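You operate a simulated robot arm through the tools that you are given. There is no shell and no other tool.

You run a simulated robot arm. Do the job below in one go: nothing can be reset, and whatever is moved stays where it is left.

JOB
The spare outlet leaks: plug it with the red pin and bring the test block back over 100 bar.
Fine: water off, bleed open and zero on the display before the pin goes in; then bleed shut, water on, no leak.

The check looks at the end state, three seconds after you hand in, the way a careful person would. Anything else that was tipped, shoved, dropped, spilled or broken makes it a failure.

ROBOT AND FRAMES
A 7-joint arm with a two-finger gripper, fixed in place. Base frame: the origin is on the floor under the middle of its stand, x ahead of it, y to its left, z up; the work surface is at about z = 900. Readings come in mm, rad, newtons and seconds.
With the tool pointing down near the work surface it reaches from about 340 to 760 mm from the base axis. Its first joint turns from -2.496 to 2.496 rad. Payload 2.45 kg.
Tool frame: the origin (TCP) lies between the finger pads and is the grasp point; the fingertips stand 26 mm ahead of it; z points along the fingers, y is the line along which they close. The gripper opens to 96 mm; its body begins 69 mm behind the TCP.
Orientation is told as [roll, pitch, yaw] about the base's x, y, z axes, in that order, counted from this pose: with the fingers straight down and closing along the base's y, the tool's x points along the base's -x, its y along +y and its z along -z.

CONTROLS
- The arm moves only by the tool send_rows. Its argument "targets" is a list of rows, each a list of 7 numbers: the turn, a rotation vector about the tool's x, y, z in units of 8 degrees (1.0 is 8 degrees), then the shift along the tool's x, y, z in units of 40 mm (1.0 is 40 mm), then the finger opening in mm, from 0 to 96. In form: [[ax, ay, az, tx, ty, tz, claw], ...]. A call has 1 to 20 rows; each row shifts and turns the commanded pose from where the row before left it, along the tool's axes as they then stand. A call with a number of a shift or a turn outside -1 to 1 is refused whole. Rows are played at 5 a second. More than 50 mm and 0.15 rad between two rows, or a gripper value outside its range, and nothing of the call is played. Where a pose cannot be reached the arm comes as near as it can. A force on the tool above 90 N (or 10 N above the force at the start of the call, whichever is more), or a blocked arm, ends the call early, and 0.2 s more pass. The fingers move at their own pace (about 50 mm/s each) and stop on an object; they squeeze with about 31 N. The grip force told is the motor's: it shows also when the fingers shut on nothing. Time passes only in rows, and 0.2 s behind the last, so rows that do not move let the fingers close. The reply holds the time, the measured pose of the TCP, the force on the tool along the base axes, the opening and the grip force, in the units named above and with some noise, with the torque about the TCP (base axes, N m) and any sound that the robot's microphone picked up, and new pictures: "views" is both (left out), scene, wrist or none.
- Cameras (640 x 400 px; columns grow to the right, rows downward): "scene" is fixed at [399, -651.8, 1549.6]; the picture's right is [-0.11, 0.99, 0.00], its down [0.89, 0.10, -0.45] and it looks along [-0.45, -0.05, -0.89] (base axes); focal length 305 px, centre (320, 200). "wrist" rides on the gripper at [82, 3, -98] in the tool frame; the picture's right is [-0.04, 1.00, 0.00], its down [-0.73, -0.03, -0.68] and it looks along [-0.68, -0.03, 0.73] (tool axes); focal length 256 px, centre (320, 200). There is no depth. A picture from a camera that has moved, and an enlarged one, comes with that camera's place and axes in the base frame and with its lens.
- slide_trunk(by): slides the trunk up (or, below 0, down) by that many mm; the arm rides with it, the base frame stays. It gives what a move gives, with no picture.
- close_up(camera, box): a new picture of the part [left, top, right, bottom] of that camera's present view, enlarged. No time passes.
- hand_in(): hands the job in; it is judged then, once.

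Nothing tells you positions but the pictures and the camera data. Unless the task says otherwise, let go and move clear before handing in.

The tools are called after "Call:" by a JSON object that holds its "op" and its "data". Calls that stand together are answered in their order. send_rows: Moves the arm, as the interface text tells. Its arguments: {"type":"object","properties":{"targets":{"type":"array","items":{"type":"array","items":{"type":"number"}}},"views":{"type":"string","enum":["both","scene","wrist","none"]}},"required":["targets"]} The other tools are called the same way: slide_trunk (by) moves the trunk up or down; close_up (camera, box) takes an enlarged picture of a part of a camera's view; hand_in () hands the job in.

At the start:

```text
time_s: 0.0
tcp_pos: [106.9, -499.3, 1220.0]
orientation: [0.0, -0.001, 0.0]
wrist_force: [-0.1, 0.3, 0.6]
torque: [-0.01, 0.01, 0.0]
grip_width: 96.3
grip_force: 0.1
trunk travel left (down, up): [-575.0, 65.0]
```

scene: 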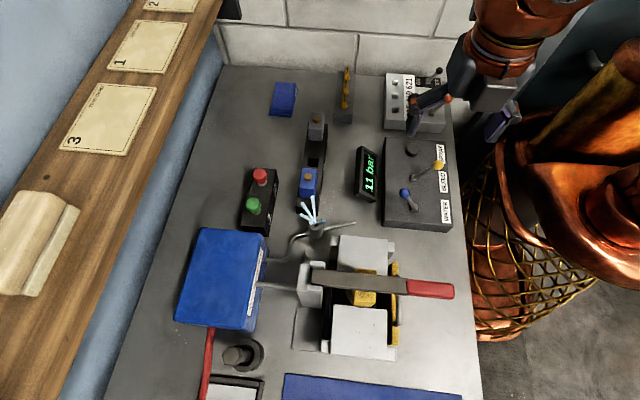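
wrist: 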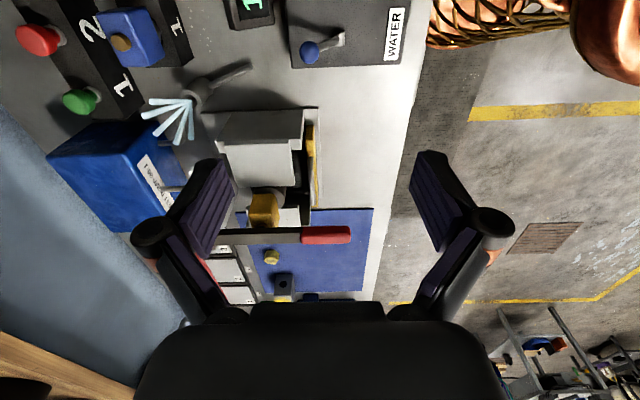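

I see a bench with a test block, a spraying outlet, an "11 bar" display, a valve panel with blue and yellow levers, and several other items. I'll take enlarged pictures first to identify each one.

Call:
{"op": "close_up", "data": {"camera": "scene", "box": [340, 60, 480, 240]}}

Call:
{"op": "close_up", "data": {"camera": "scene", "box": [220, 70, 380, 250]}}

Call:
{"op": "close_up", "data": {"camera": "scene", "box": [160, 210, 480, 400]}}

Call:
{"op": "close_up", "data": {"camera": "wrist", "box": [0, 0, 420, 310]}}

Call:
{"op": "close_up", "data": {"camera": "scene", "box": [0, 0, 220, 320]}}

```text
2.22 times, centred on (410, 150) of scene
camera zoom: at [399.0, -651.8, 1549.6], right [-0.11, 0.99, 0.0], down [0.89, 0.1, -0.45], along [-0.45, -0.05, -0.89], focal length 677 px, centre (120, 311)
```

zoom: 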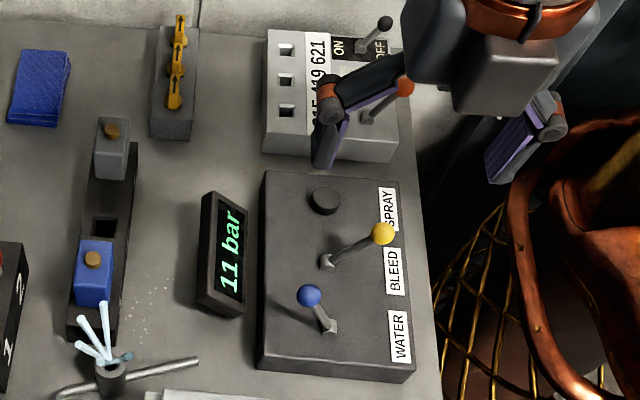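

```text
2.22 times, centred on (300, 160) of scene
camera zoom: at [399.0, -651.8, 1549.6], right [-0.11, 0.99, 0.0], down [0.89, 0.1, -0.45], along [-0.45, -0.05, -0.89], focal length 677 px, centre (364, 289)
```

zoom: 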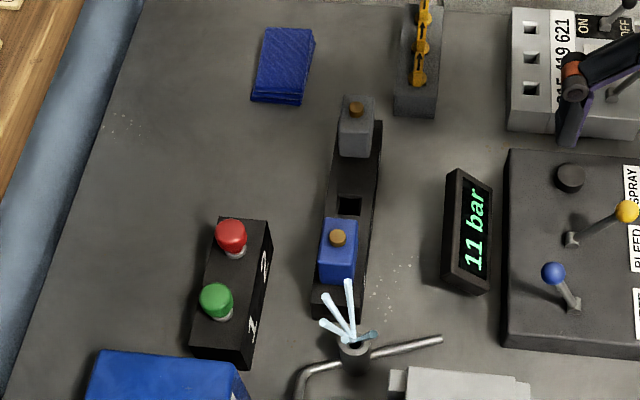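

```text
2.00 times, centred on (320, 305) of scene
camera zoom: at [399.0, -651.8, 1549.6], right [-0.11, 0.99, 0.0], down [0.89, 0.1, -0.45], along [-0.45, -0.05, -0.89], focal length 610 px, centre (320, -10)
```

zoom: 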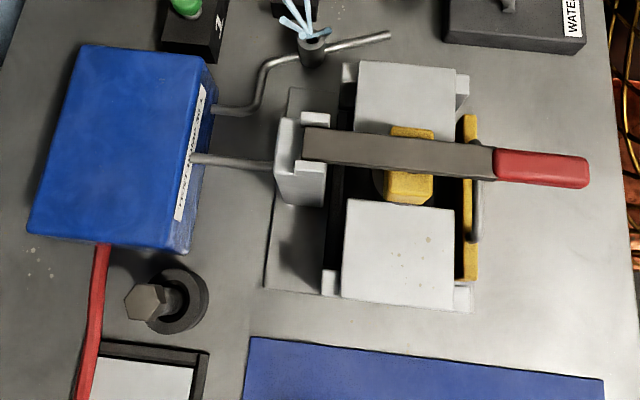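

```text
1.29 times, centred on (210, 155) of wrist
camera zoom: at [25.4, -496.7, 1317.0], right [0.04, 1.0, 0.0], down [0.73, -0.03, 0.68], along [0.68, -0.03, -0.73], focal length 330 px, centre (462, 258)
```

zoom: 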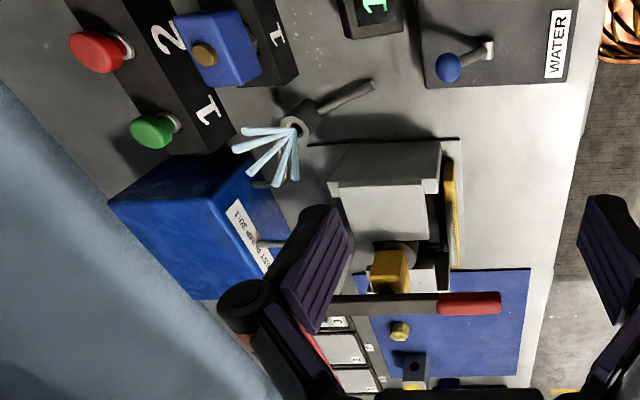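

```text
1.25 times, centred on (110, 160) of scene
camera zoom: at [399.0, -651.8, 1549.6], right [-0.11, 0.99, 0.0], down [0.89, 0.1, -0.45], along [-0.45, -0.05, -0.89], focal length 381 px, centre (582, 250)
```

zoom: 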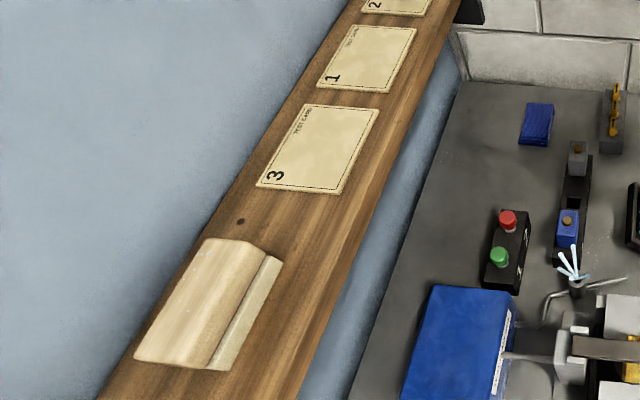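

The red and green items could be pins in a holder or push buttons, so I can't call either the red pin yet. I'll zoom in on those and on the other candidates.

Call:
{"op": "close_up", "data": {"camera": "scene", "box": [235, 155, 285, 240]}}

Call:
{"op": "close_up", "data": {"camera": "wrist", "box": [0, 0, 200, 125]}}

Call:
{"op": "close_up", "data": {"camera": "scene", "box": [270, 180, 370, 250]}}

Call:
{"op": "close_up", "data": {"camera": "wrist", "box": [180, 200, 400, 310]}}

Call:
{"op": "close_up", "data": {"camera": "scene", "box": [370, 60, 470, 140]}}

Call:
{"op": "close_up", "data": {"camera": "scene", "box": [100, 320, 480, 400]}}

```text
4.71 times, centred on (260, 198) of scene
camera zoom: at [399.0, -651.8, 1549.6], right [-0.11, 0.99, 0.0], down [0.89, 0.1, -0.45], along [-0.45, -0.05, -0.89], focal length 1434 px, centre (602, 212)
```

zoom: 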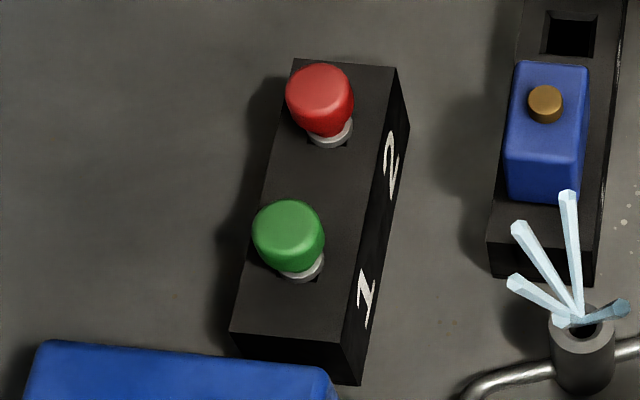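

```text
3.20 times, centred on (100, 62) of wrist
camera zoom: at [25.4, -496.7, 1317.0], right [0.04, 1.0, 0.0], down [0.73, -0.03, 0.68], along [0.68, -0.03, -0.73], focal length 819 px, centre (1024, 640)
```

zoom: 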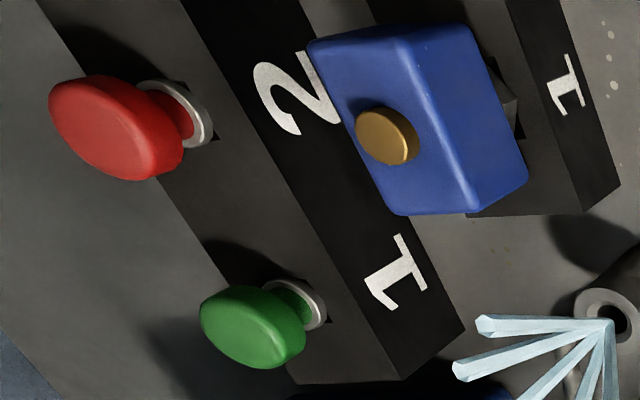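

```text
5.71 times, centred on (320, 215) of scene
camera zoom: at [399.0, -651.8, 1549.6], right [-0.11, 0.99, 0.0], down [0.89, 0.1, -0.45], along [-0.45, -0.05, -0.89], focal length 1742 px, centre (320, 114)
```

zoom: 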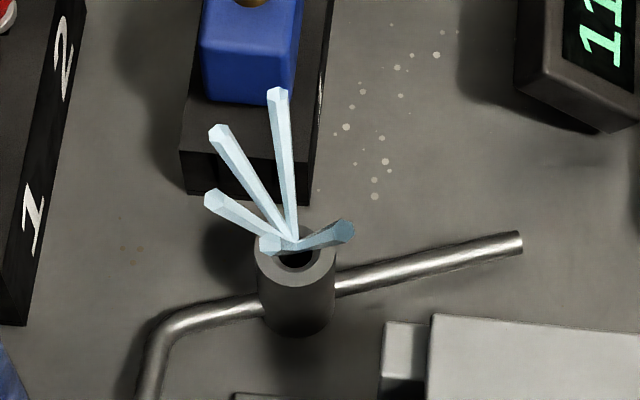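

```text
2.91 times, centred on (290, 255) of wrist
camera zoom: at [25.4, -496.7, 1317.0], right [0.04, 1.0, 0.0], down [0.73, -0.03, 0.68], along [0.68, -0.03, -0.73], focal length 745 px, centre (407, 40)
```

zoom: 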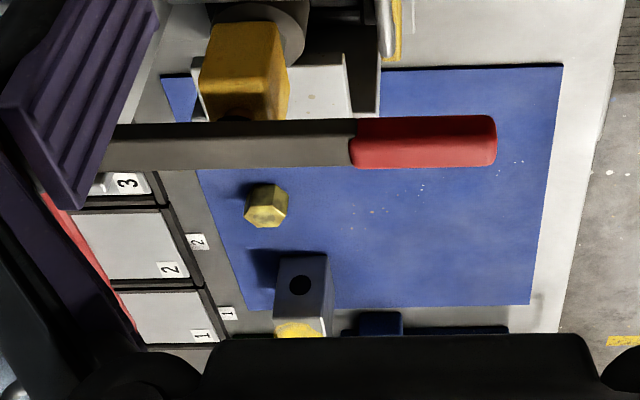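

```text
5.00 times, centred on (420, 100) of scene
camera zoom: at [399.0, -651.8, 1549.6], right [-0.11, 0.99, 0.0], down [0.89, 0.1, -0.45], along [-0.45, -0.05, -0.89], focal length 1524 px, centre (-180, 700)
```

zoom: 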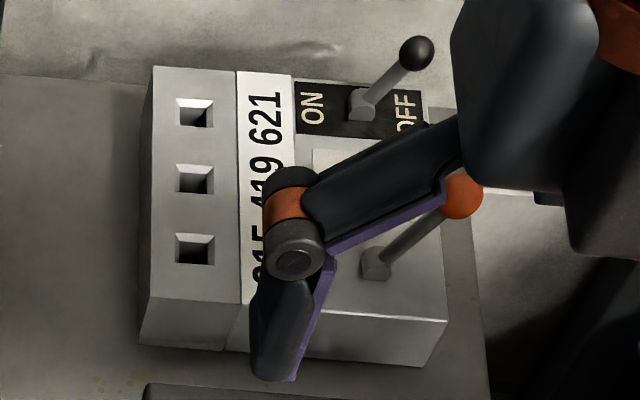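

```text
1.68 times, centred on (290, 360) of scene
camera zoom: at [399.0, -651.8, 1549.6], right [-0.11, 0.99, 0.0], down [0.89, 0.1, -0.45], along [-0.45, -0.05, -0.89], focal length 513 px, centre (370, -70)
```

zoom: 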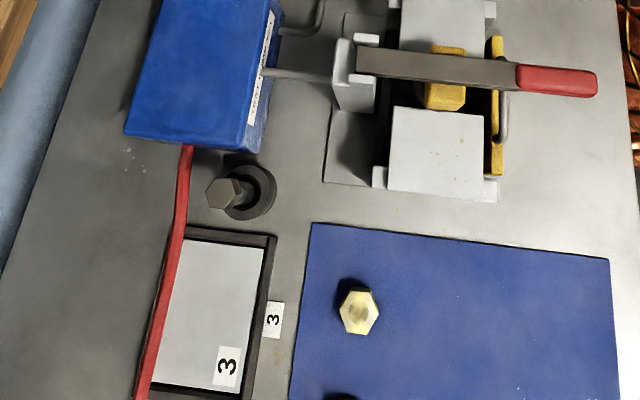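

The red pin looks to be the red-headed one in slot 2 of the black holder, around x=70, y=-820. The leaking outlet is near x=163, y=-686, and the WATER (blue) and BLEED (yellow) levers are near x=60, y=-500. I'll turn the wrist so its camera looks away from the base, to see these better.

Call:
{"op": "send_rows", "data": {"targets": [[0, 0, 1, 0, 0, 0, 96], [0, 0, 1, 0, 0, 0, 96], [0, 0, 1, 0, 0, 0, 96], [0, 0, 1, 0, 0, 0, 96], [0, 0, 1, 0, 0, 0, 96], [0, 0, 1, 0, 0, 0, 96], [0, 0, 1, 0, 0, 0, 96], [0, 0, 1, 0, 0, 0, 96], [0, 0, 1, 0, 0, 0, 96], [0, 0, 1, 0, 0, 0, 96], [0, 0, 1, 0, 0, 0, 96], [0, 0, 0.25, 0, 0, 0, 96]]}}

```text
time_s: 2.6
tcp_pos: [107.1, -499.5, 1220.0]
orientation: [-0.001, -0.001, -1.572]
wrist_force: [0.1, 0.5, -0.2]
torque: [-0.04, 0.0, -0.01]
grip_width: 96.0
grip_force: 0.1
trunk travel left (down, up): [-575.0, 65.0]
camera wrist: at [110.5, -418.2, 1317.1], right [1.0, -0.04, 0.0], down [-0.03, -0.73, 0.68], along [-0.03, -0.68, -0.73], focal length 256 px, centre (320, 200)
```

scene: 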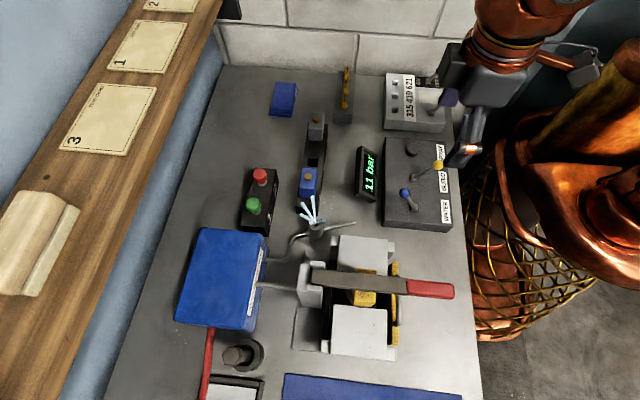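
wrist: 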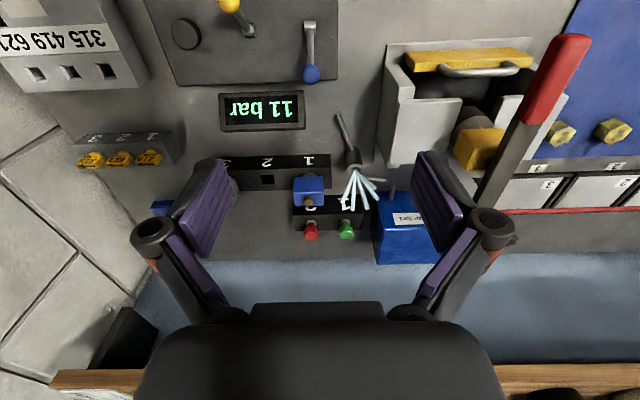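

Call:
{"op": "close_up", "data": {"camera": "wrist", "box": [140, 0, 350, 131]}}

Call:
{"op": "close_up", "data": {"camera": "wrist", "box": [220, 100, 440, 270]}}

Call:
{"op": "close_up", "data": {"camera": "scene", "box": [370, 60, 470, 140]}}

Call:
{"op": "close_up", "data": {"camera": "scene", "box": [370, 130, 470, 235]}}

```text
3.05 times, centred on (245, 66) of wrist
camera zoom: at [110.5, -418.2, 1317.1], right [1.0, -0.04, 0.0], down [-0.03, -0.73, 0.68], along [-0.03, -0.68, -0.73], focal length 780 px, centre (549, 610)
```

zoom: 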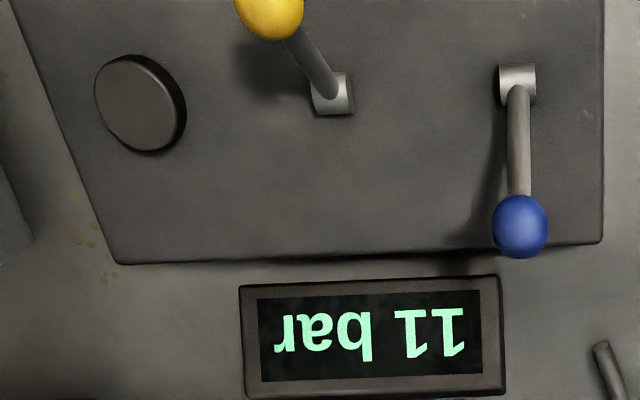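

```text
2.35 times, centred on (330, 185) of wrist
camera zoom: at [110.5, -418.2, 1317.1], right [1.0, -0.04, 0.0], down [-0.03, -0.73, 0.68], along [-0.03, -0.68, -0.73], focal length 602 px, centre (296, 235)
```

zoom: 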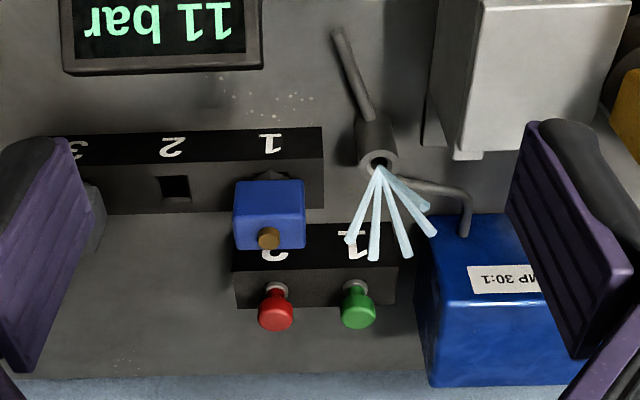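

```text
5.00 times, centred on (420, 100) of scene
camera zoom: at [399.0, -651.8, 1549.6], right [-0.11, 0.99, 0.0], down [0.89, 0.1, -0.45], along [-0.45, -0.05, -0.89], focal length 1524 px, centre (-180, 700)
```

zoom: 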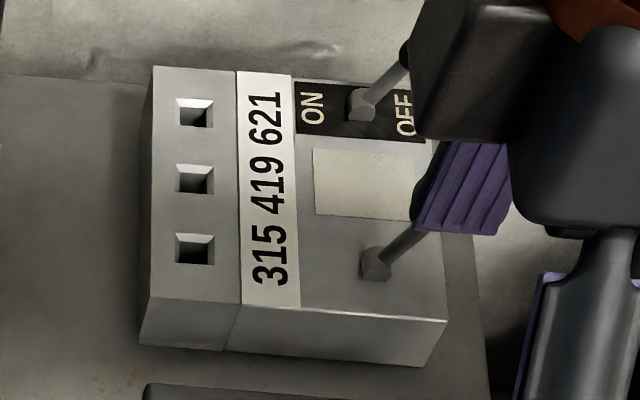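

```text
3.81 times, centred on (420, 182) of scene
camera zoom: at [399.0, -651.8, 1549.6], right [-0.11, 0.99, 0.0], down [0.89, 0.1, -0.45], along [-0.45, -0.05, -0.89], focal length 1161 px, centre (-61, 267)
```

zoom: 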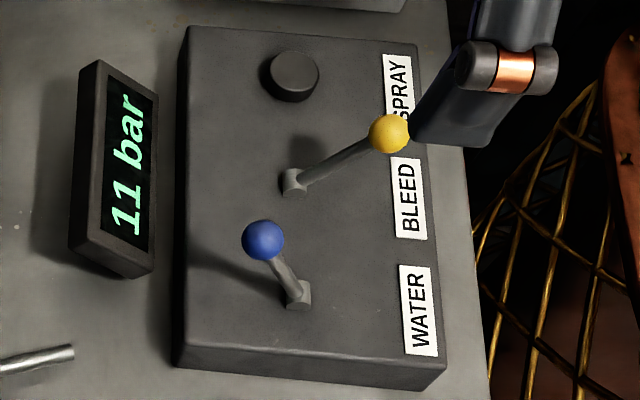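

Comparing both cameras puts the blue WATER ball near (92,-512,1003), leaning away from me, which looks like on. The yellow BLEED ball is near (19,-443,1008), leaning toward its label, which looks like shut. I'll close the fingers and come down on the far side of the WATER lever, checking from above first.

Call:
{"op": "send_rows", "data": {"targets": [[0, 0, 0, -0.3, -0.075, 0.6, 0], [0, 0, 0, -0.3, -0.075, 0.6, 0], [0, 0, 0, -0.3, -0.075, 0.6, 0], [0, 0, 0, -0.3, -0.075, 0.6, 0], [0, 0, 0, -0.1, -0.075, 0.6, 0], [0, 0, 0, 0, 0, 0, 0]]}}

```text
time_s: 4.0
tcp_pos: [89.9, -551.8, 1099.6]
orientation: [-0.001, 0.0, -1.572]
wrist_force: [-0.2, 0.3, 0.3]
torque: [0.02, 0.0, -0.02]
grip_width: 0.0
grip_force: 28.1
trunk travel left (down, up): [-575.0, 65.0]
camera wrist: at [94.3, -470.5, 1196.7], right [1.0, -0.04, 0.0], down [-0.03, -0.73, 0.68], along [-0.03, -0.68, -0.73], focal length 256 px, centre (320, 200)
```

scene: 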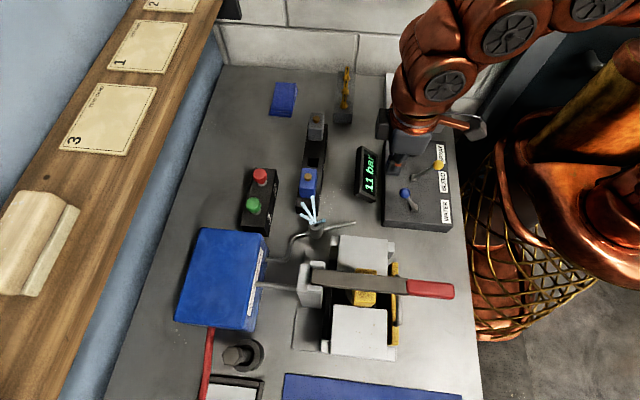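
wrist: 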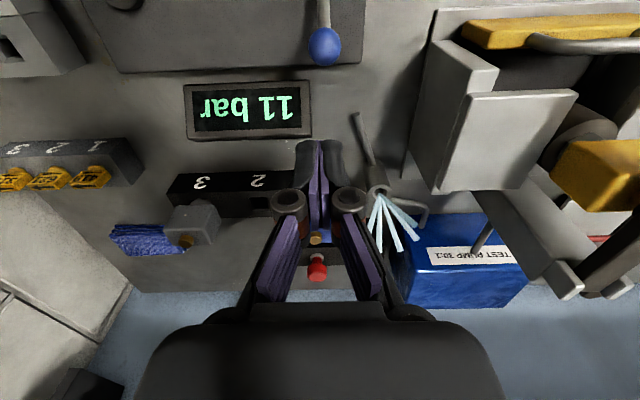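

From this view the ball is at about (96,-512,1003), and the closed fingers are beyond it with clearance. I'll lower the tips to ball height and check.

Call:
{"op": "send_rows", "data": {"targets": [[0, 0, 0, 0, 0.05, 0.5, 0], [0, 0, 0, 0, 0.05, 0.5, 0], [0, 0, 0, 0, 0.05, 0.5, 0], [0, 0, 0, 0, 0, 0.5, 0], [0, 0, 0, 0, 0, 0.15, 0]]}}

Call:
{"op": "close_up", "data": {"camera": "scene", "box": [340, 120, 470, 235]}}

```text
time_s: 5.2
tcp_pos: [96.4, -552.1, 1012.8]
orientation: [0.0, -0.002, -1.573]
wrist_force: [-0.2, -0.9, -0.8]
torque: [0.01, -0.01, 0.02]
grip_width: 0.0
grip_force: 28.4
trunk travel left (down, up): [-575.0, 65.0]
camera wrist: at [101.0, -470.5, 1111.2], right [1.0, -0.04, 0.0], down [-0.03, -0.73, 0.68], along [-0.03, -0.68, -0.73], focal length 256 px, centre (320, 200)
```

scene: 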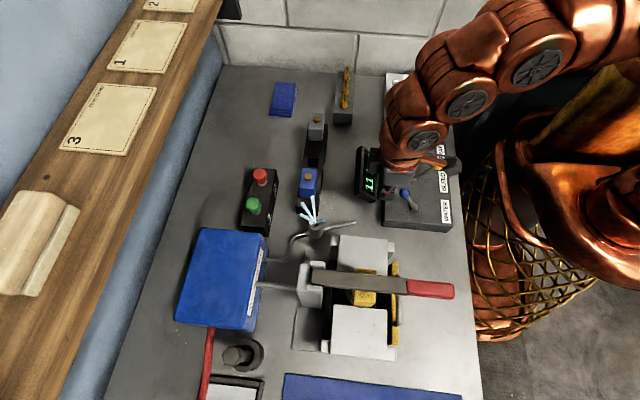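
wrist: 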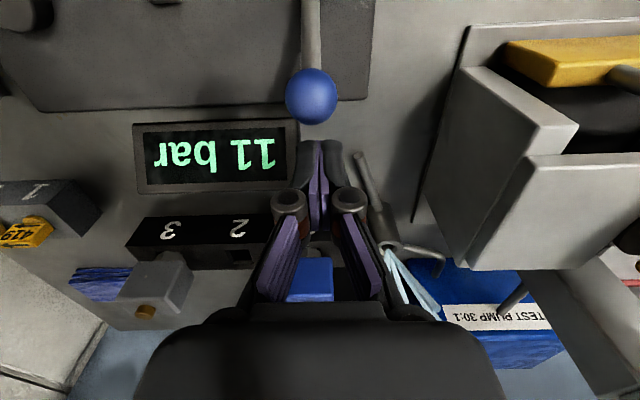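

```text
3.48 times, centred on (405, 178) of scene
camera zoom: at [399.0, -651.8, 1549.6], right [-0.11, 0.99, 0.0], down [0.89, 0.1, -0.45], along [-0.45, -0.05, -0.89], focal length 1060 px, centre (24, 278)
```

zoom: 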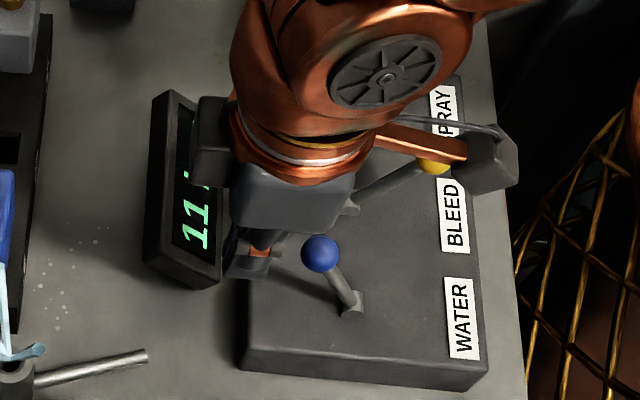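

The fingers are aligned with the ball in x and clear of the display. I'll push the WATER lever toward its label (+y) in small steps.

Call:
{"op": "send_rows", "data": {"targets": [[0, 0, 0, 0.3, 0, 0, 0], [0, 0, 0, 0.3, 0, 0, 0], [0, 0, 0, 0.3, 0, 0, 0], [0, 0, 0, 0.3, 0, 0, 0], [0, 0, 0, 0.3, 0, 0, 0], [0, 0, 0, 0.3, 0, 0, 0]]}}

Call:
{"op": "close_up", "data": {"camera": "scene", "box": [340, 120, 470, 235]}}

```text
time_s: 6.6
tcp_pos: [96.5, -479.3, 1013.8]
orientation: [0.002, 0.001, -1.572]
wrist_force: [-0.4, -0.3, -0.3]
torque: [-0.02, -0.01, -0.01]
grip_width: 0.0
grip_force: 28.3
trunk travel left (down, up): [-575.0, 65.0]
camera wrist: at [101.7, -398.2, 1111.0], right [1.0, -0.04, 0.0], down [-0.03, -0.73, 0.68], along [-0.03, -0.68, -0.73], focal length 256 px, centre (320, 200)
```

scene: 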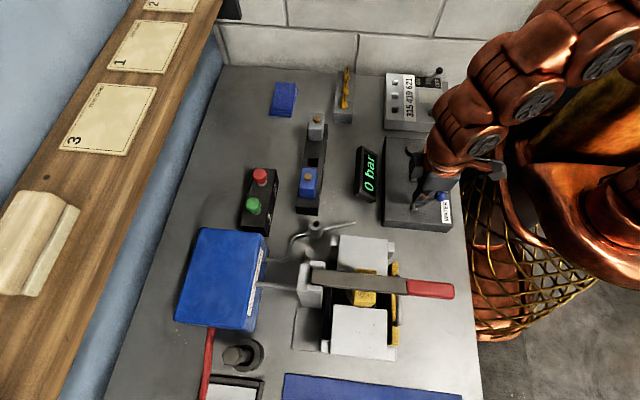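
wrist: 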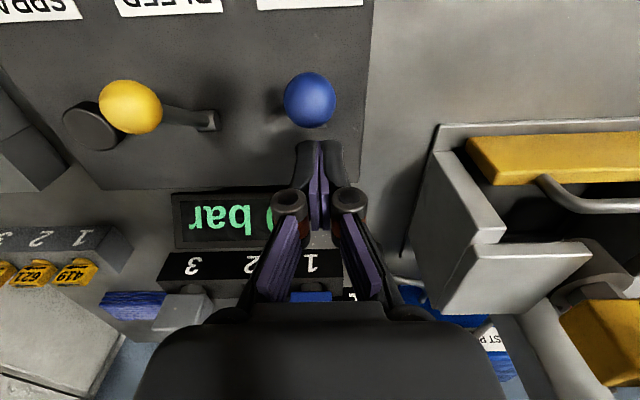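

```text
3.48 times, centred on (405, 178) of scene
camera zoom: at [399.0, -651.8, 1549.6], right [-0.11, 0.99, 0.0], down [0.89, 0.1, -0.45], along [-0.45, -0.05, -0.89], focal length 1060 px, centre (24, 278)
```

zoom: 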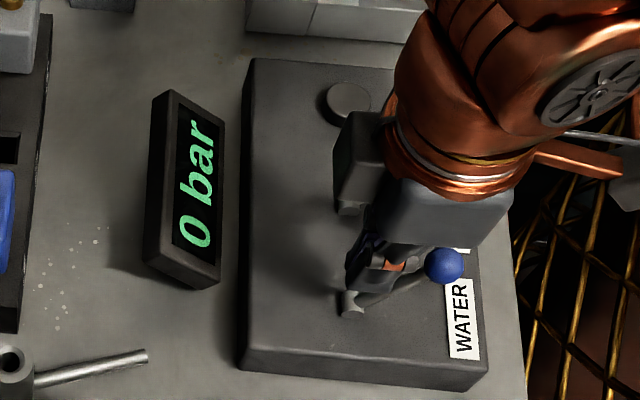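

WATER is off, the display reads 0 bar and the spray has stopped. Next I'll rise, go to the near side of the yellow BLEED ball at about (18,-441,1003), and push it away (-y).

Call:
{"op": "send_rows", "data": {"targets": [[0, 0, 0, 0, 0, -0.7, 0], [0, 0, 0, 0, 0, -0.7, 0], [0, 0, 0, 0, 0, -0.6, 0], [0, 0, 0, 0.6, -0.65, 0, 0], [0, 0, 0, 0.6, -0.65, 0, 0], [0, 0, 0, 0.65, -0.65, 0, 0], [0, 0, 0, 0, 0, 0.5, 0]]}}

Call:
{"op": "close_up", "data": {"camera": "scene", "box": [340, 120, 470, 235]}}

```text
time_s: 8.2
tcp_pos: [19.2, -406.9, 1073.3]
orientation: [0.0, 0.0, -1.571]
wrist_force: [-0.3, 0.1, 0.6]
torque: [0.0, 0.0, 0.0]
grip_width: 0.0
grip_force: 28.6
trunk travel left (down, up): [-575.0, 65.0]
camera wrist: at [23.7, -324.3, 1171.3], right [1.0, -0.04, 0.0], down [-0.03, -0.73, 0.68], along [-0.03, -0.68, -0.73], focal length 256 px, centre (320, 200)
```

scene: 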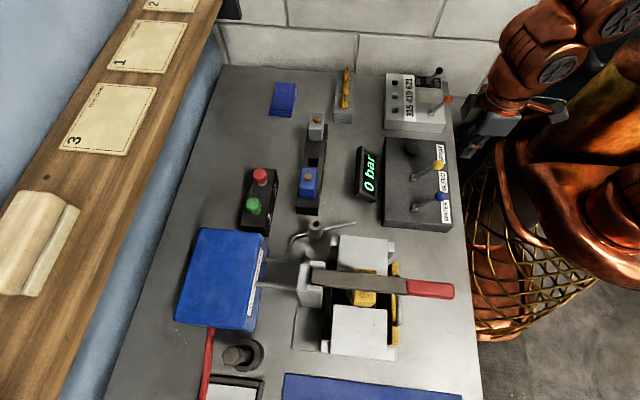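
wrist: 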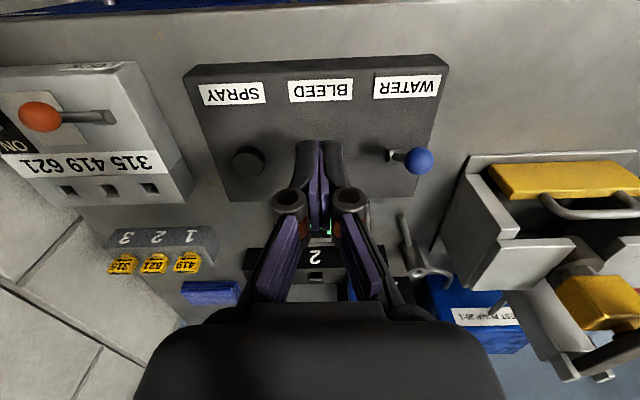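

```text
3.48 times, centred on (405, 178) of scene
camera zoom: at [399.0, -651.8, 1549.6], right [-0.11, 0.99, 0.0], down [0.89, 0.1, -0.45], along [-0.45, -0.05, -0.89], focal length 1060 px, centre (24, 278)
```

zoom: 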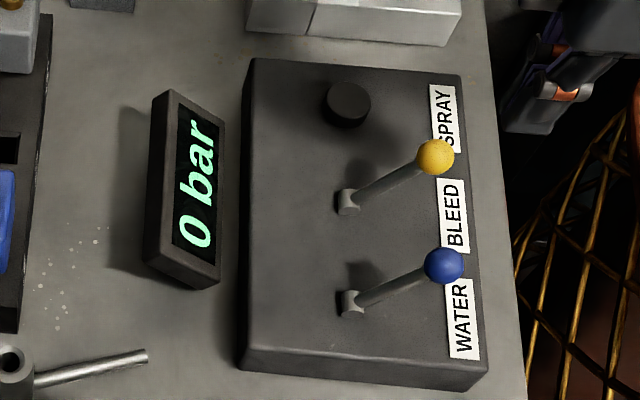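

Both levers now lean toward their labels, water off and bleed shut, and the fingers sit on the near side of the yellow ball. I'll go down and push it away.

Call:
{"op": "send_rows", "data": {"targets": [[0, 0, 0, 0, 0, 0.5, 0], [0, 0, 0, 0, 0, 0.5, 0], [0, 0, 0, 0, 0, 0.5, 0], [0, 0, 0, -0.3, 0, 0, 0], [0, 0, 0, -0.3, 0, 0, 0], [0, 0, 0, -0.3, 0, 0, 0], [0, 0, 0, -0.3, 0, 0, 0], [0, 0, 0, -0.3, 0, 0, 0], [0, 0, 0, -0.3, 0, 0, 0]]}}

Call:
{"op": "close_up", "data": {"camera": "scene", "box": [340, 120, 470, 235]}}

```text
time_s: 10.2
tcp_pos: [19.8, -477.4, 1014.8]
orientation: [0.001, 0.001, -1.571]
wrist_force: [0.4, -0.5, 0.1]
torque: [-0.01, -0.02, 0.02]
grip_width: 0.0
grip_force: 29.0
trunk travel left (down, up): [-575.0, 65.0]
camera wrist: at [23.6, -396.3, 1111.4], right [1.0, -0.04, 0.0], down [-0.03, -0.73, 0.68], along [-0.03, -0.68, -0.73], focal length 256 px, centre (320, 200)
```

scene: 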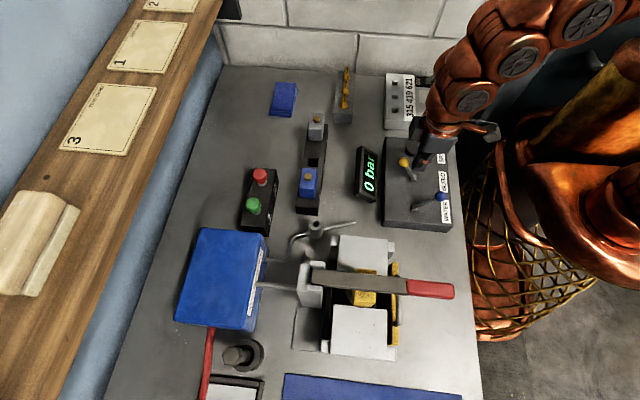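
wrist: 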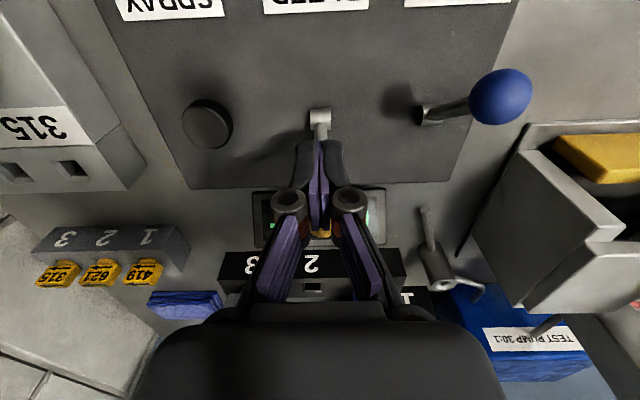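

```text
3.48 times, centred on (405, 178) of scene
camera zoom: at [399.0, -651.8, 1549.6], right [-0.11, 0.99, 0.0], down [0.89, 0.1, -0.45], along [-0.45, -0.05, -0.89], focal length 1060 px, centre (24, 278)
```

zoom: 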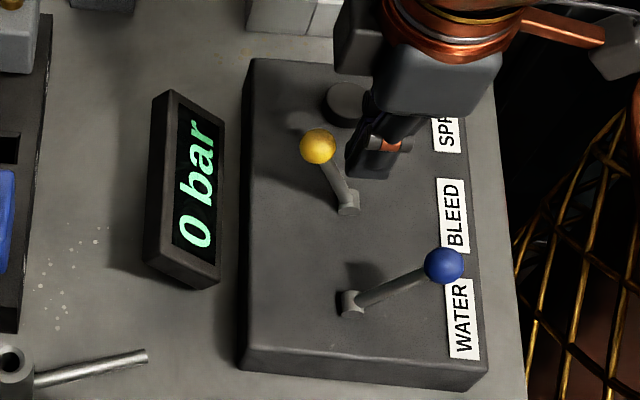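

BLEED is now thrown open with the display at 0 bar. Next is the red pin, which stands out near my reach limit. I'll rise and go out above that area for a closer look before choosing a tilt.

Call:
{"op": "send_rows", "data": {"targets": [[0, 0, 0, 0, 0, -0.9, 0], [0, 0, 0, 0, 0, -0.9, 0], [0, 0, 0, 0, 0, -0.9, 0], [0, 0, 0, 0, 0, -0.9, 0], [0, 0, 0, 0, 0, -0.9, 0], [0, 0, 0, -0.9, 0.2, 0, 0], [0, 0, 0, -0.9, 0.2, 0, 0], [0, 0, 0, -0.9, 0.2, 0, 0], [0, 0, 0, -0.9, 0.2, 0, 0], [0, 0, 0, -0.9, 0.2, 0, 0], [0, 0, 0, -0.6, 0.2, 0, 0]]}}

Call:
{"op": "close_up", "data": {"camera": "scene", "box": [340, 120, 470, 235]}}

```text
time_s: 12.6
tcp_pos: [63.3, -609.8, 1164.9]
orientation: [0.001, 0.0, -1.571]
wrist_force: [0.8, 0.6, 0.4]
torque: [-0.02, 0.04, 0.03]
grip_width: 0.2
grip_force: 28.6
out of reach, approached as far as the arm can: row 9, 10, 11
trunk travel left (down, up): [-575.0, 65.0]
camera wrist: at [67.1, -528.3, 1263.6], right [1.0, -0.04, 0.0], down [-0.03, -0.73, 0.68], along [-0.03, -0.68, -0.73], focal length 256 px, centre (320, 200)
```

scene: 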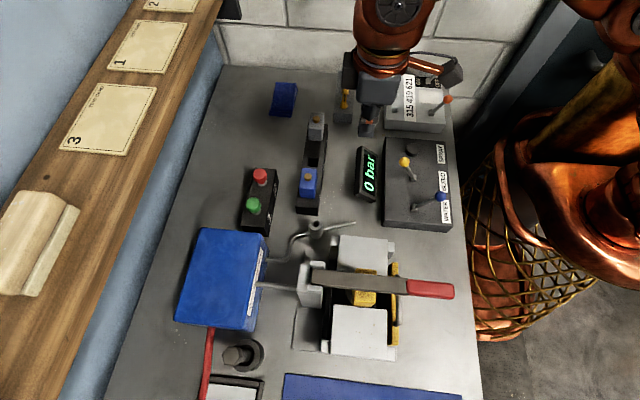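
wrist: 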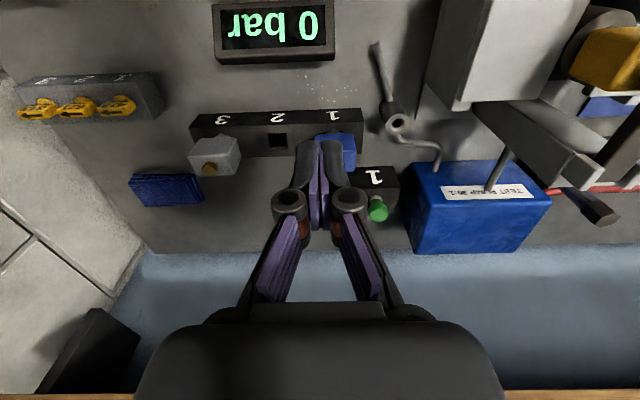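

```text
3.48 times, centred on (405, 178) of scene
camera zoom: at [399.0, -651.8, 1549.6], right [-0.11, 0.99, 0.0], down [0.89, 0.1, -0.45], along [-0.45, -0.05, -0.89], focal length 1060 px, centre (24, 278)
```

zoom: 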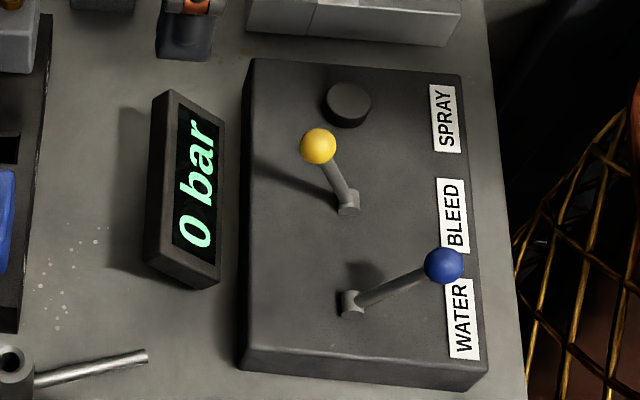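

The arm fell short at this height, which tells me the shoulder sits low, so raising the trunk should add reach. WATER is off, BLEED is open and the display shows 0 bar. I'll slide the trunk up fully and see what pose that gives.

Call:
{"op": "slide_trunk", "data": {"by": 65}}

Call:
{"op": "send_rows", "data": {"targets": [[0, 0, 0, 0, 0, 0, 0], [0, 0, 0, 0, 0, 0, 0]]}}

```text
time_s: 13.6
tcp_pos: [62.3, -609.4, 1229.7]
orientation: [-0.001, 0.0, -1.571]
wrist_force: [-0.5, 0.3, 0.2]
torque: [0.04, -0.02, 0.01]
grip_width: 0.2
grip_force: 28.2
trunk travel left (down, up): [-640.0, 0.0]
```

```text
time_s: 14.2
tcp_pos: [62.5, -609.4, 1230.8]
orientation: [0.001, 0.0, -1.57]
wrist_force: [0.0, -1.0, -0.4]
torque: [0.01, 0.02, 0.0]
grip_width: 0.0
grip_force: 28.4
trunk travel left (down, up): [-640.0, 0.0]
camera wrist: at [66.6, -528.5, 1328.3], right [1.0, -0.04, 0.0], down [-0.03, -0.73, 0.68], along [-0.03, -0.68, -0.73], focal length 256 px, centre (320, 200)
```

scene: 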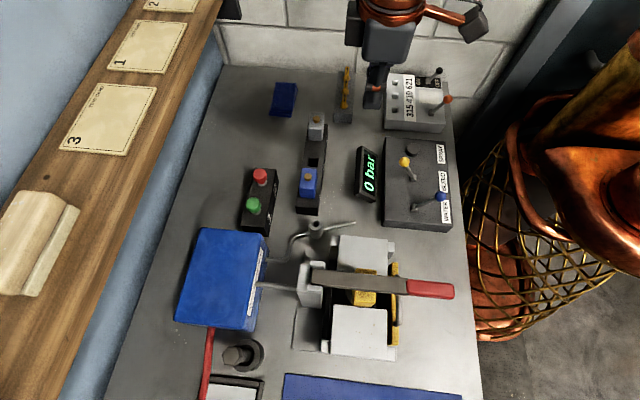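
wrist: 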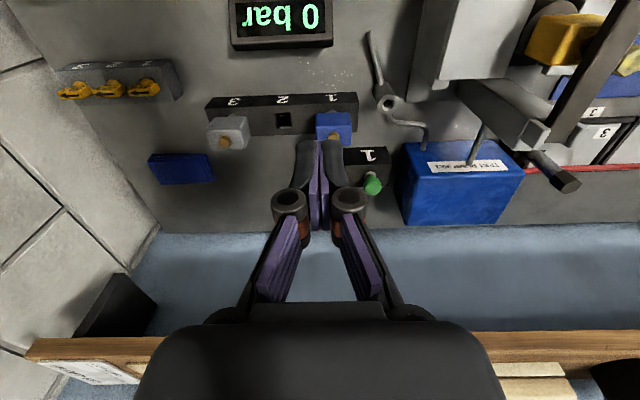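

The trunk is up and the tool is at about (62,-609,1231). I'll move lower and to one side so the wrist camera sees the red pin clear of the fingers.

Call:
{"op": "send_rows", "data": {"targets": [[0, 0, 0, 0, -0.55, 0.7, 0], [0, 0, 0, -0.25, -0.55, 0.7, 0], [0, 0, 0, -0.25, -0.55, 0.7, 0], [0, 0, 0, -0.25, -0.55, 0.7, 0], [0, 0, 0, -0.25, 0, 0, 0]]}}

Call:
{"op": "close_up", "data": {"camera": "wrist", "box": [300, 80, 540, 260]}}

```text
time_s: 15.4
tcp_pos: [-26.1, -649.3, 1119.6]
orientation: [-0.001, 0.001, -1.571]
wrist_force: [-0.6, 0.3, -0.3]
torque: [0.0, -0.03, 0.0]
grip_width: 0.2
grip_force: 28.2
trunk travel left (down, up): [-640.0, 0.0]
camera wrist: at [-21.5, -568.3, 1217.5], right [1.0, -0.04, 0.0], down [-0.03, -0.73, 0.68], along [-0.03, -0.68, -0.73], focal length 256 px, centre (320, 200)
```

scene: 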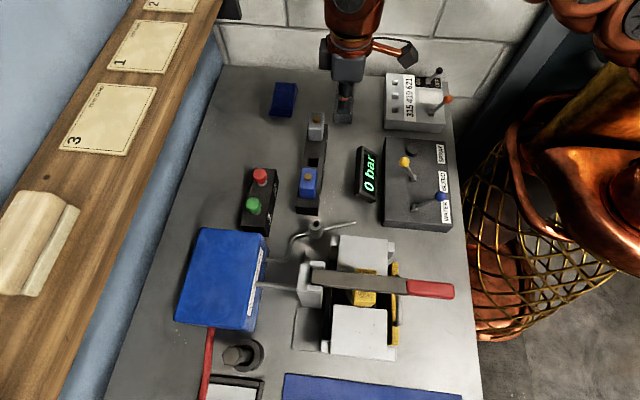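
wrist: 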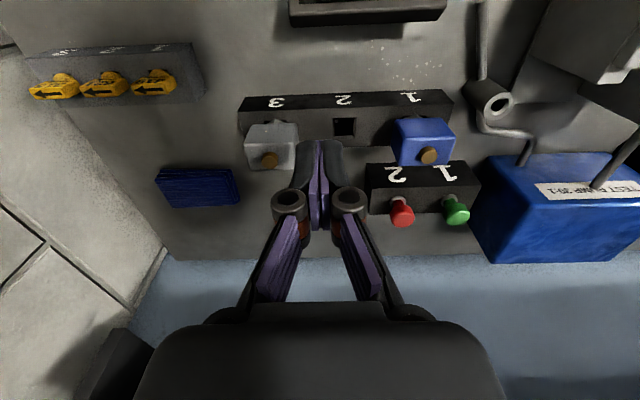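

```text
2.22 times, centred on (420, 170) of wrist
camera zoom: at [-21.5, -568.3, 1217.5], right [1.0, -0.04, 0.0], down [-0.03, -0.73, 0.68], along [-0.03, -0.68, -0.73], focal length 569 px, centre (98, 267)
```

zoom: 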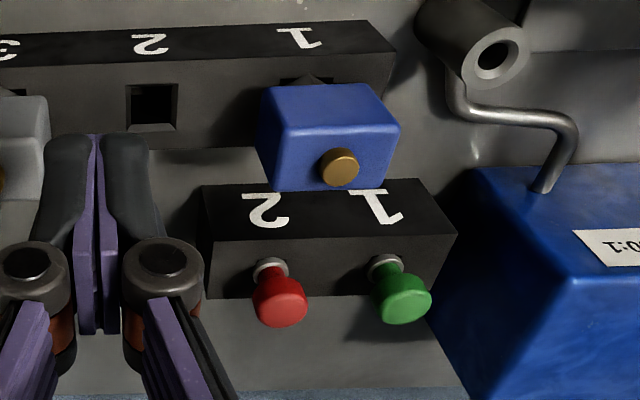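

Call:
{"op": "close_up", "data": {"camera": "wrist", "box": [370, 150, 490, 240]}}

Call:
{"op": "close_up", "data": {"camera": "wrist", "box": [440, 60, 560, 150]}}

Call:
{"op": "close_up", "data": {"camera": "scene", "box": [235, 155, 345, 240]}}

```text
4.44 times, centred on (430, 195) of wrist
camera zoom: at [-21.5, -568.3, 1217.5], right [1.0, -0.04, 0.0], down [-0.03, -0.73, 0.68], along [-0.03, -0.68, -0.73], focal length 1138 px, centre (-169, 222)
```

zoom: 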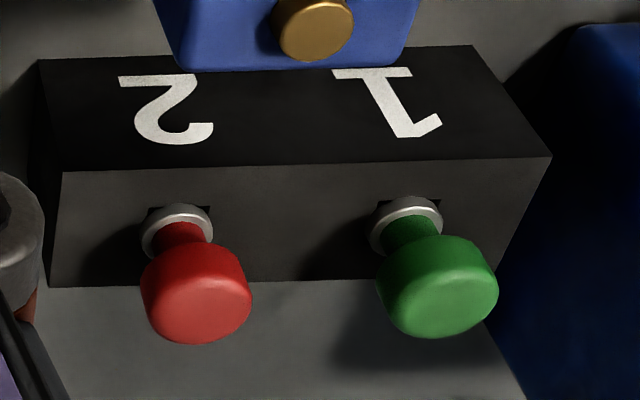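

```text
4.44 times, centred on (500, 105) of wrist
camera zoom: at [-21.5, -568.3, 1217.5], right [1.0, -0.04, 0.0], down [-0.03, -0.73, 0.68], along [-0.03, -0.68, -0.73], focal length 1138 px, centre (-480, 622)
```

zoom: 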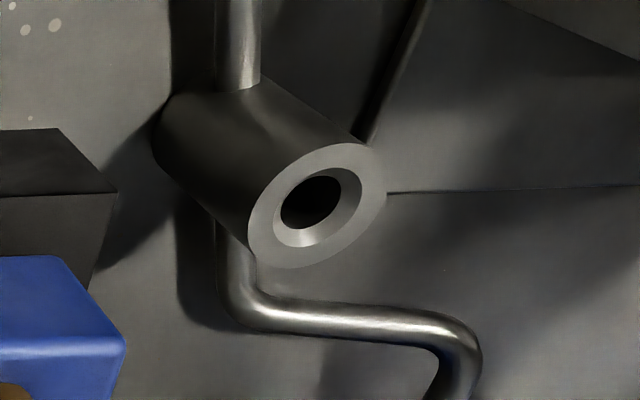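

```text
4.71 times, centred on (290, 198) of scene
camera zoom: at [399.0, -651.8, 1549.6], right [-0.11, 0.99, 0.0], down [0.89, 0.1, -0.45], along [-0.45, -0.05, -0.89], focal length 1434 px, centre (461, 212)
```

zoom: 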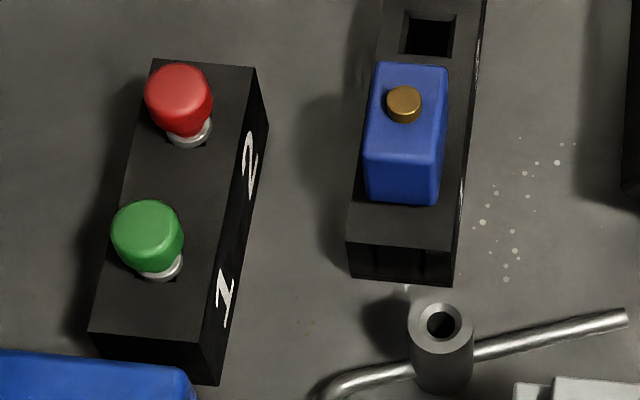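

The red pin's axis is at about (76,-817), with its head between z 970 and 993, and the outlet bore is near (161,-688,951). Tilting the tool about 25° outward should let me grasp the pin beyond vertical reach and still clear the blue block. I'll tilt here, open the fingers partway, and check.

Call:
{"op": "send_rows", "data": {"targets": [[0, -0.78, 0, 0, 0, 0, 55], [0, -0.78, 0, 0, 0, 0, 55], [0, -0.78, 0, 0, 0, 0, 55], [0, -0.785, 0, 0, 0, 0, 55], [0, 0, 0, 0, 0.9, 0, 55], [0, 0, 0, 0, 0.9, 0, 55], [0, 0, 0, 0, 0.75, 0, 55]]}}

```text
time_s: 17.0
tcp_pos: [77.0, -649.7, 1118.2]
orientation: [0.003, -0.435, -1.573]
wrist_force: [-0.5, 0.1, -0.3]
torque: [0.01, 0.01, 0.01]
grip_width: 55.1
grip_force: 0.0
trunk travel left (down, up): [-640.0, 0.0]
camera wrist: at [81.2, -533.8, 1172.4], right [1.0, -0.04, 0.02], down [-0.03, -0.38, 0.93], along [-0.03, -0.93, -0.38], focal length 256 px, centre (320, 200)
```

scene: 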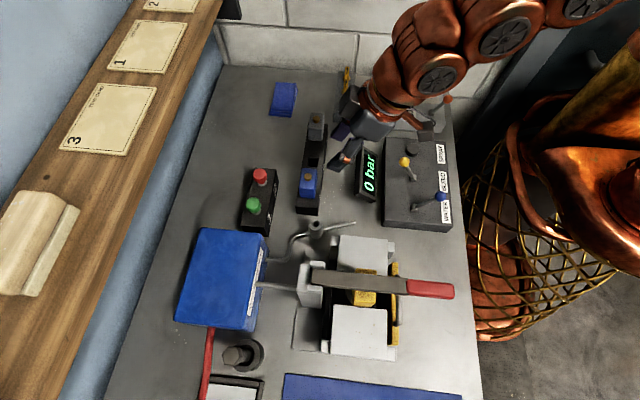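
wrist: 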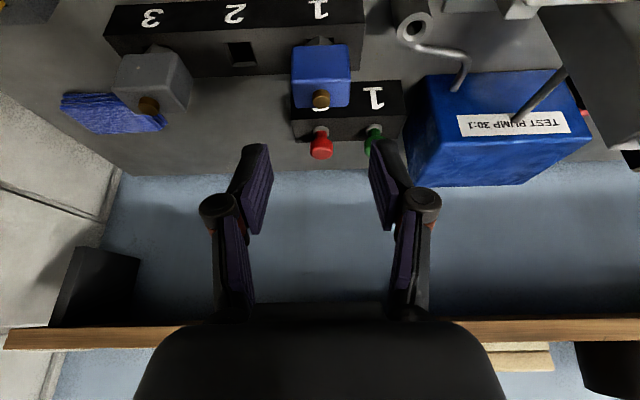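

Call:
{"op": "close_up", "data": {"camera": "wrist", "box": [270, 70, 430, 170]}}

```text
4.00 times, centred on (350, 120) of wrist
camera zoom: at [81.2, -533.8, 1172.4], right [1.0, -0.04, 0.02], down [-0.03, -0.38, 0.93], along [-0.03, -0.93, -0.38], focal length 1024 px, centre (200, 520)
```

zoom: 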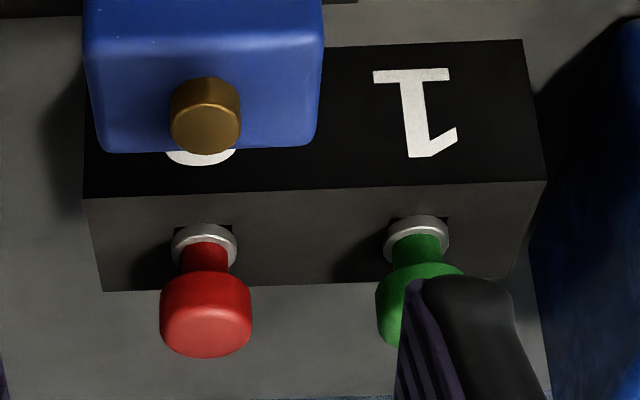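

With this view the pin axis is confirmed at (76,-817) and the head spans z 973-992. I'll advance to about 80 mm short of the grasp along the tilted tool axis and check alignment.

Call:
{"op": "send_rows", "data": {"targets": [[0, 0, 0, -0.591, -0.006, 0.675, 55], [0, 0, 0, -0.591, -0.006, 0.675, 55], [0, 0, 0, -0.591, -0.006, 0.675, 55], [0, 0, 0, -0.591, -0.006, 0.675, 55]]}}

Call:
{"op": "close_up", "data": {"camera": "wrist", "box": [200, 0, 440, 240]}}

Call:
{"op": "close_up", "data": {"camera": "scene", "box": [220, 60, 420, 250]}}

```text
time_s: 18.0
tcp_pos: [75.4, -780.9, 1060.2]
orientation: [0.001, -0.437, -1.57]
wrist_force: [0.9, 0.2, 0.2]
torque: [0.0, 0.0, -0.01]
grip_width: 55.4
grip_force: 0.0
trunk travel left (down, up): [-640.0, 0.0]
camera wrist: at [80.0, -665.9, 1114.1], right [1.0, -0.04, 0.02], down [-0.03, -0.38, 0.93], along [-0.03, -0.93, -0.38], focal length 256 px, centre (320, 200)
```

scene: 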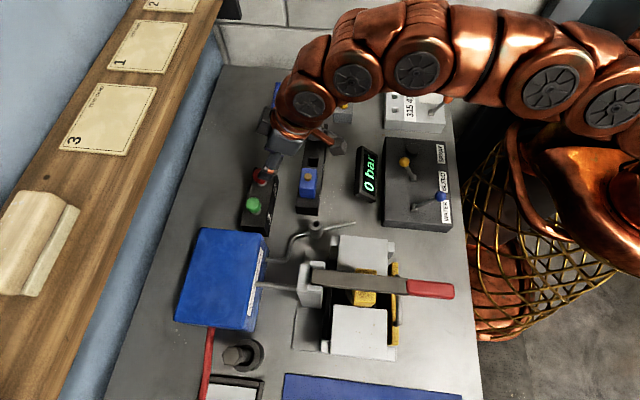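
wrist: 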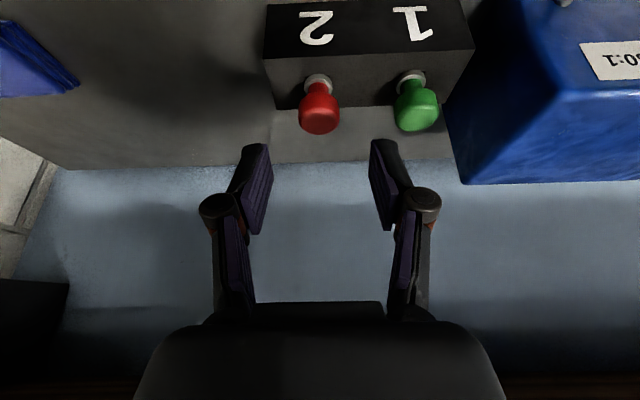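

```text
1.67 times, centred on (320, 120) of wrist
camera zoom: at [80.0, -665.9, 1114.1], right [1.0, -0.04, 0.02], down [-0.03, -0.38, 0.93], along [-0.03, -0.93, -0.38], focal length 427 px, centre (320, 333)
```

zoom: 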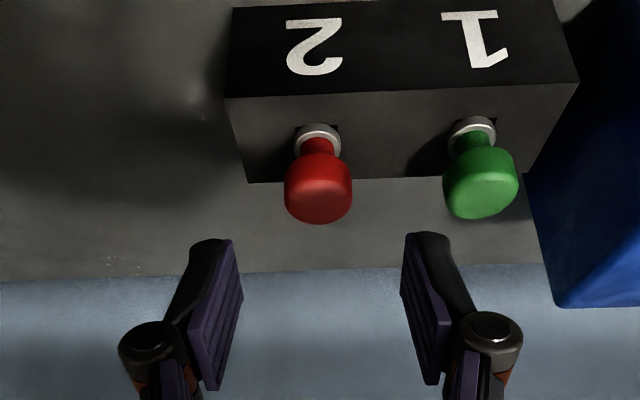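

```text
2.11 times, centred on (320, 155) of scene
camera zoom: at [399.0, -651.8, 1549.6], right [-0.11, 0.99, 0.0], down [0.89, 0.1, -0.45], along [-0.45, -0.05, -0.89], focal length 642 px, centre (320, 295)
```

zoom: 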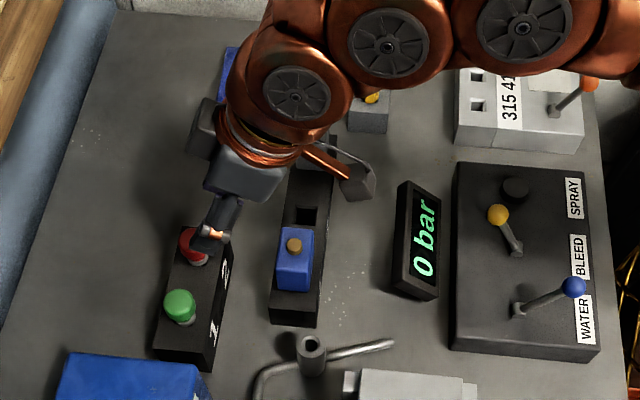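

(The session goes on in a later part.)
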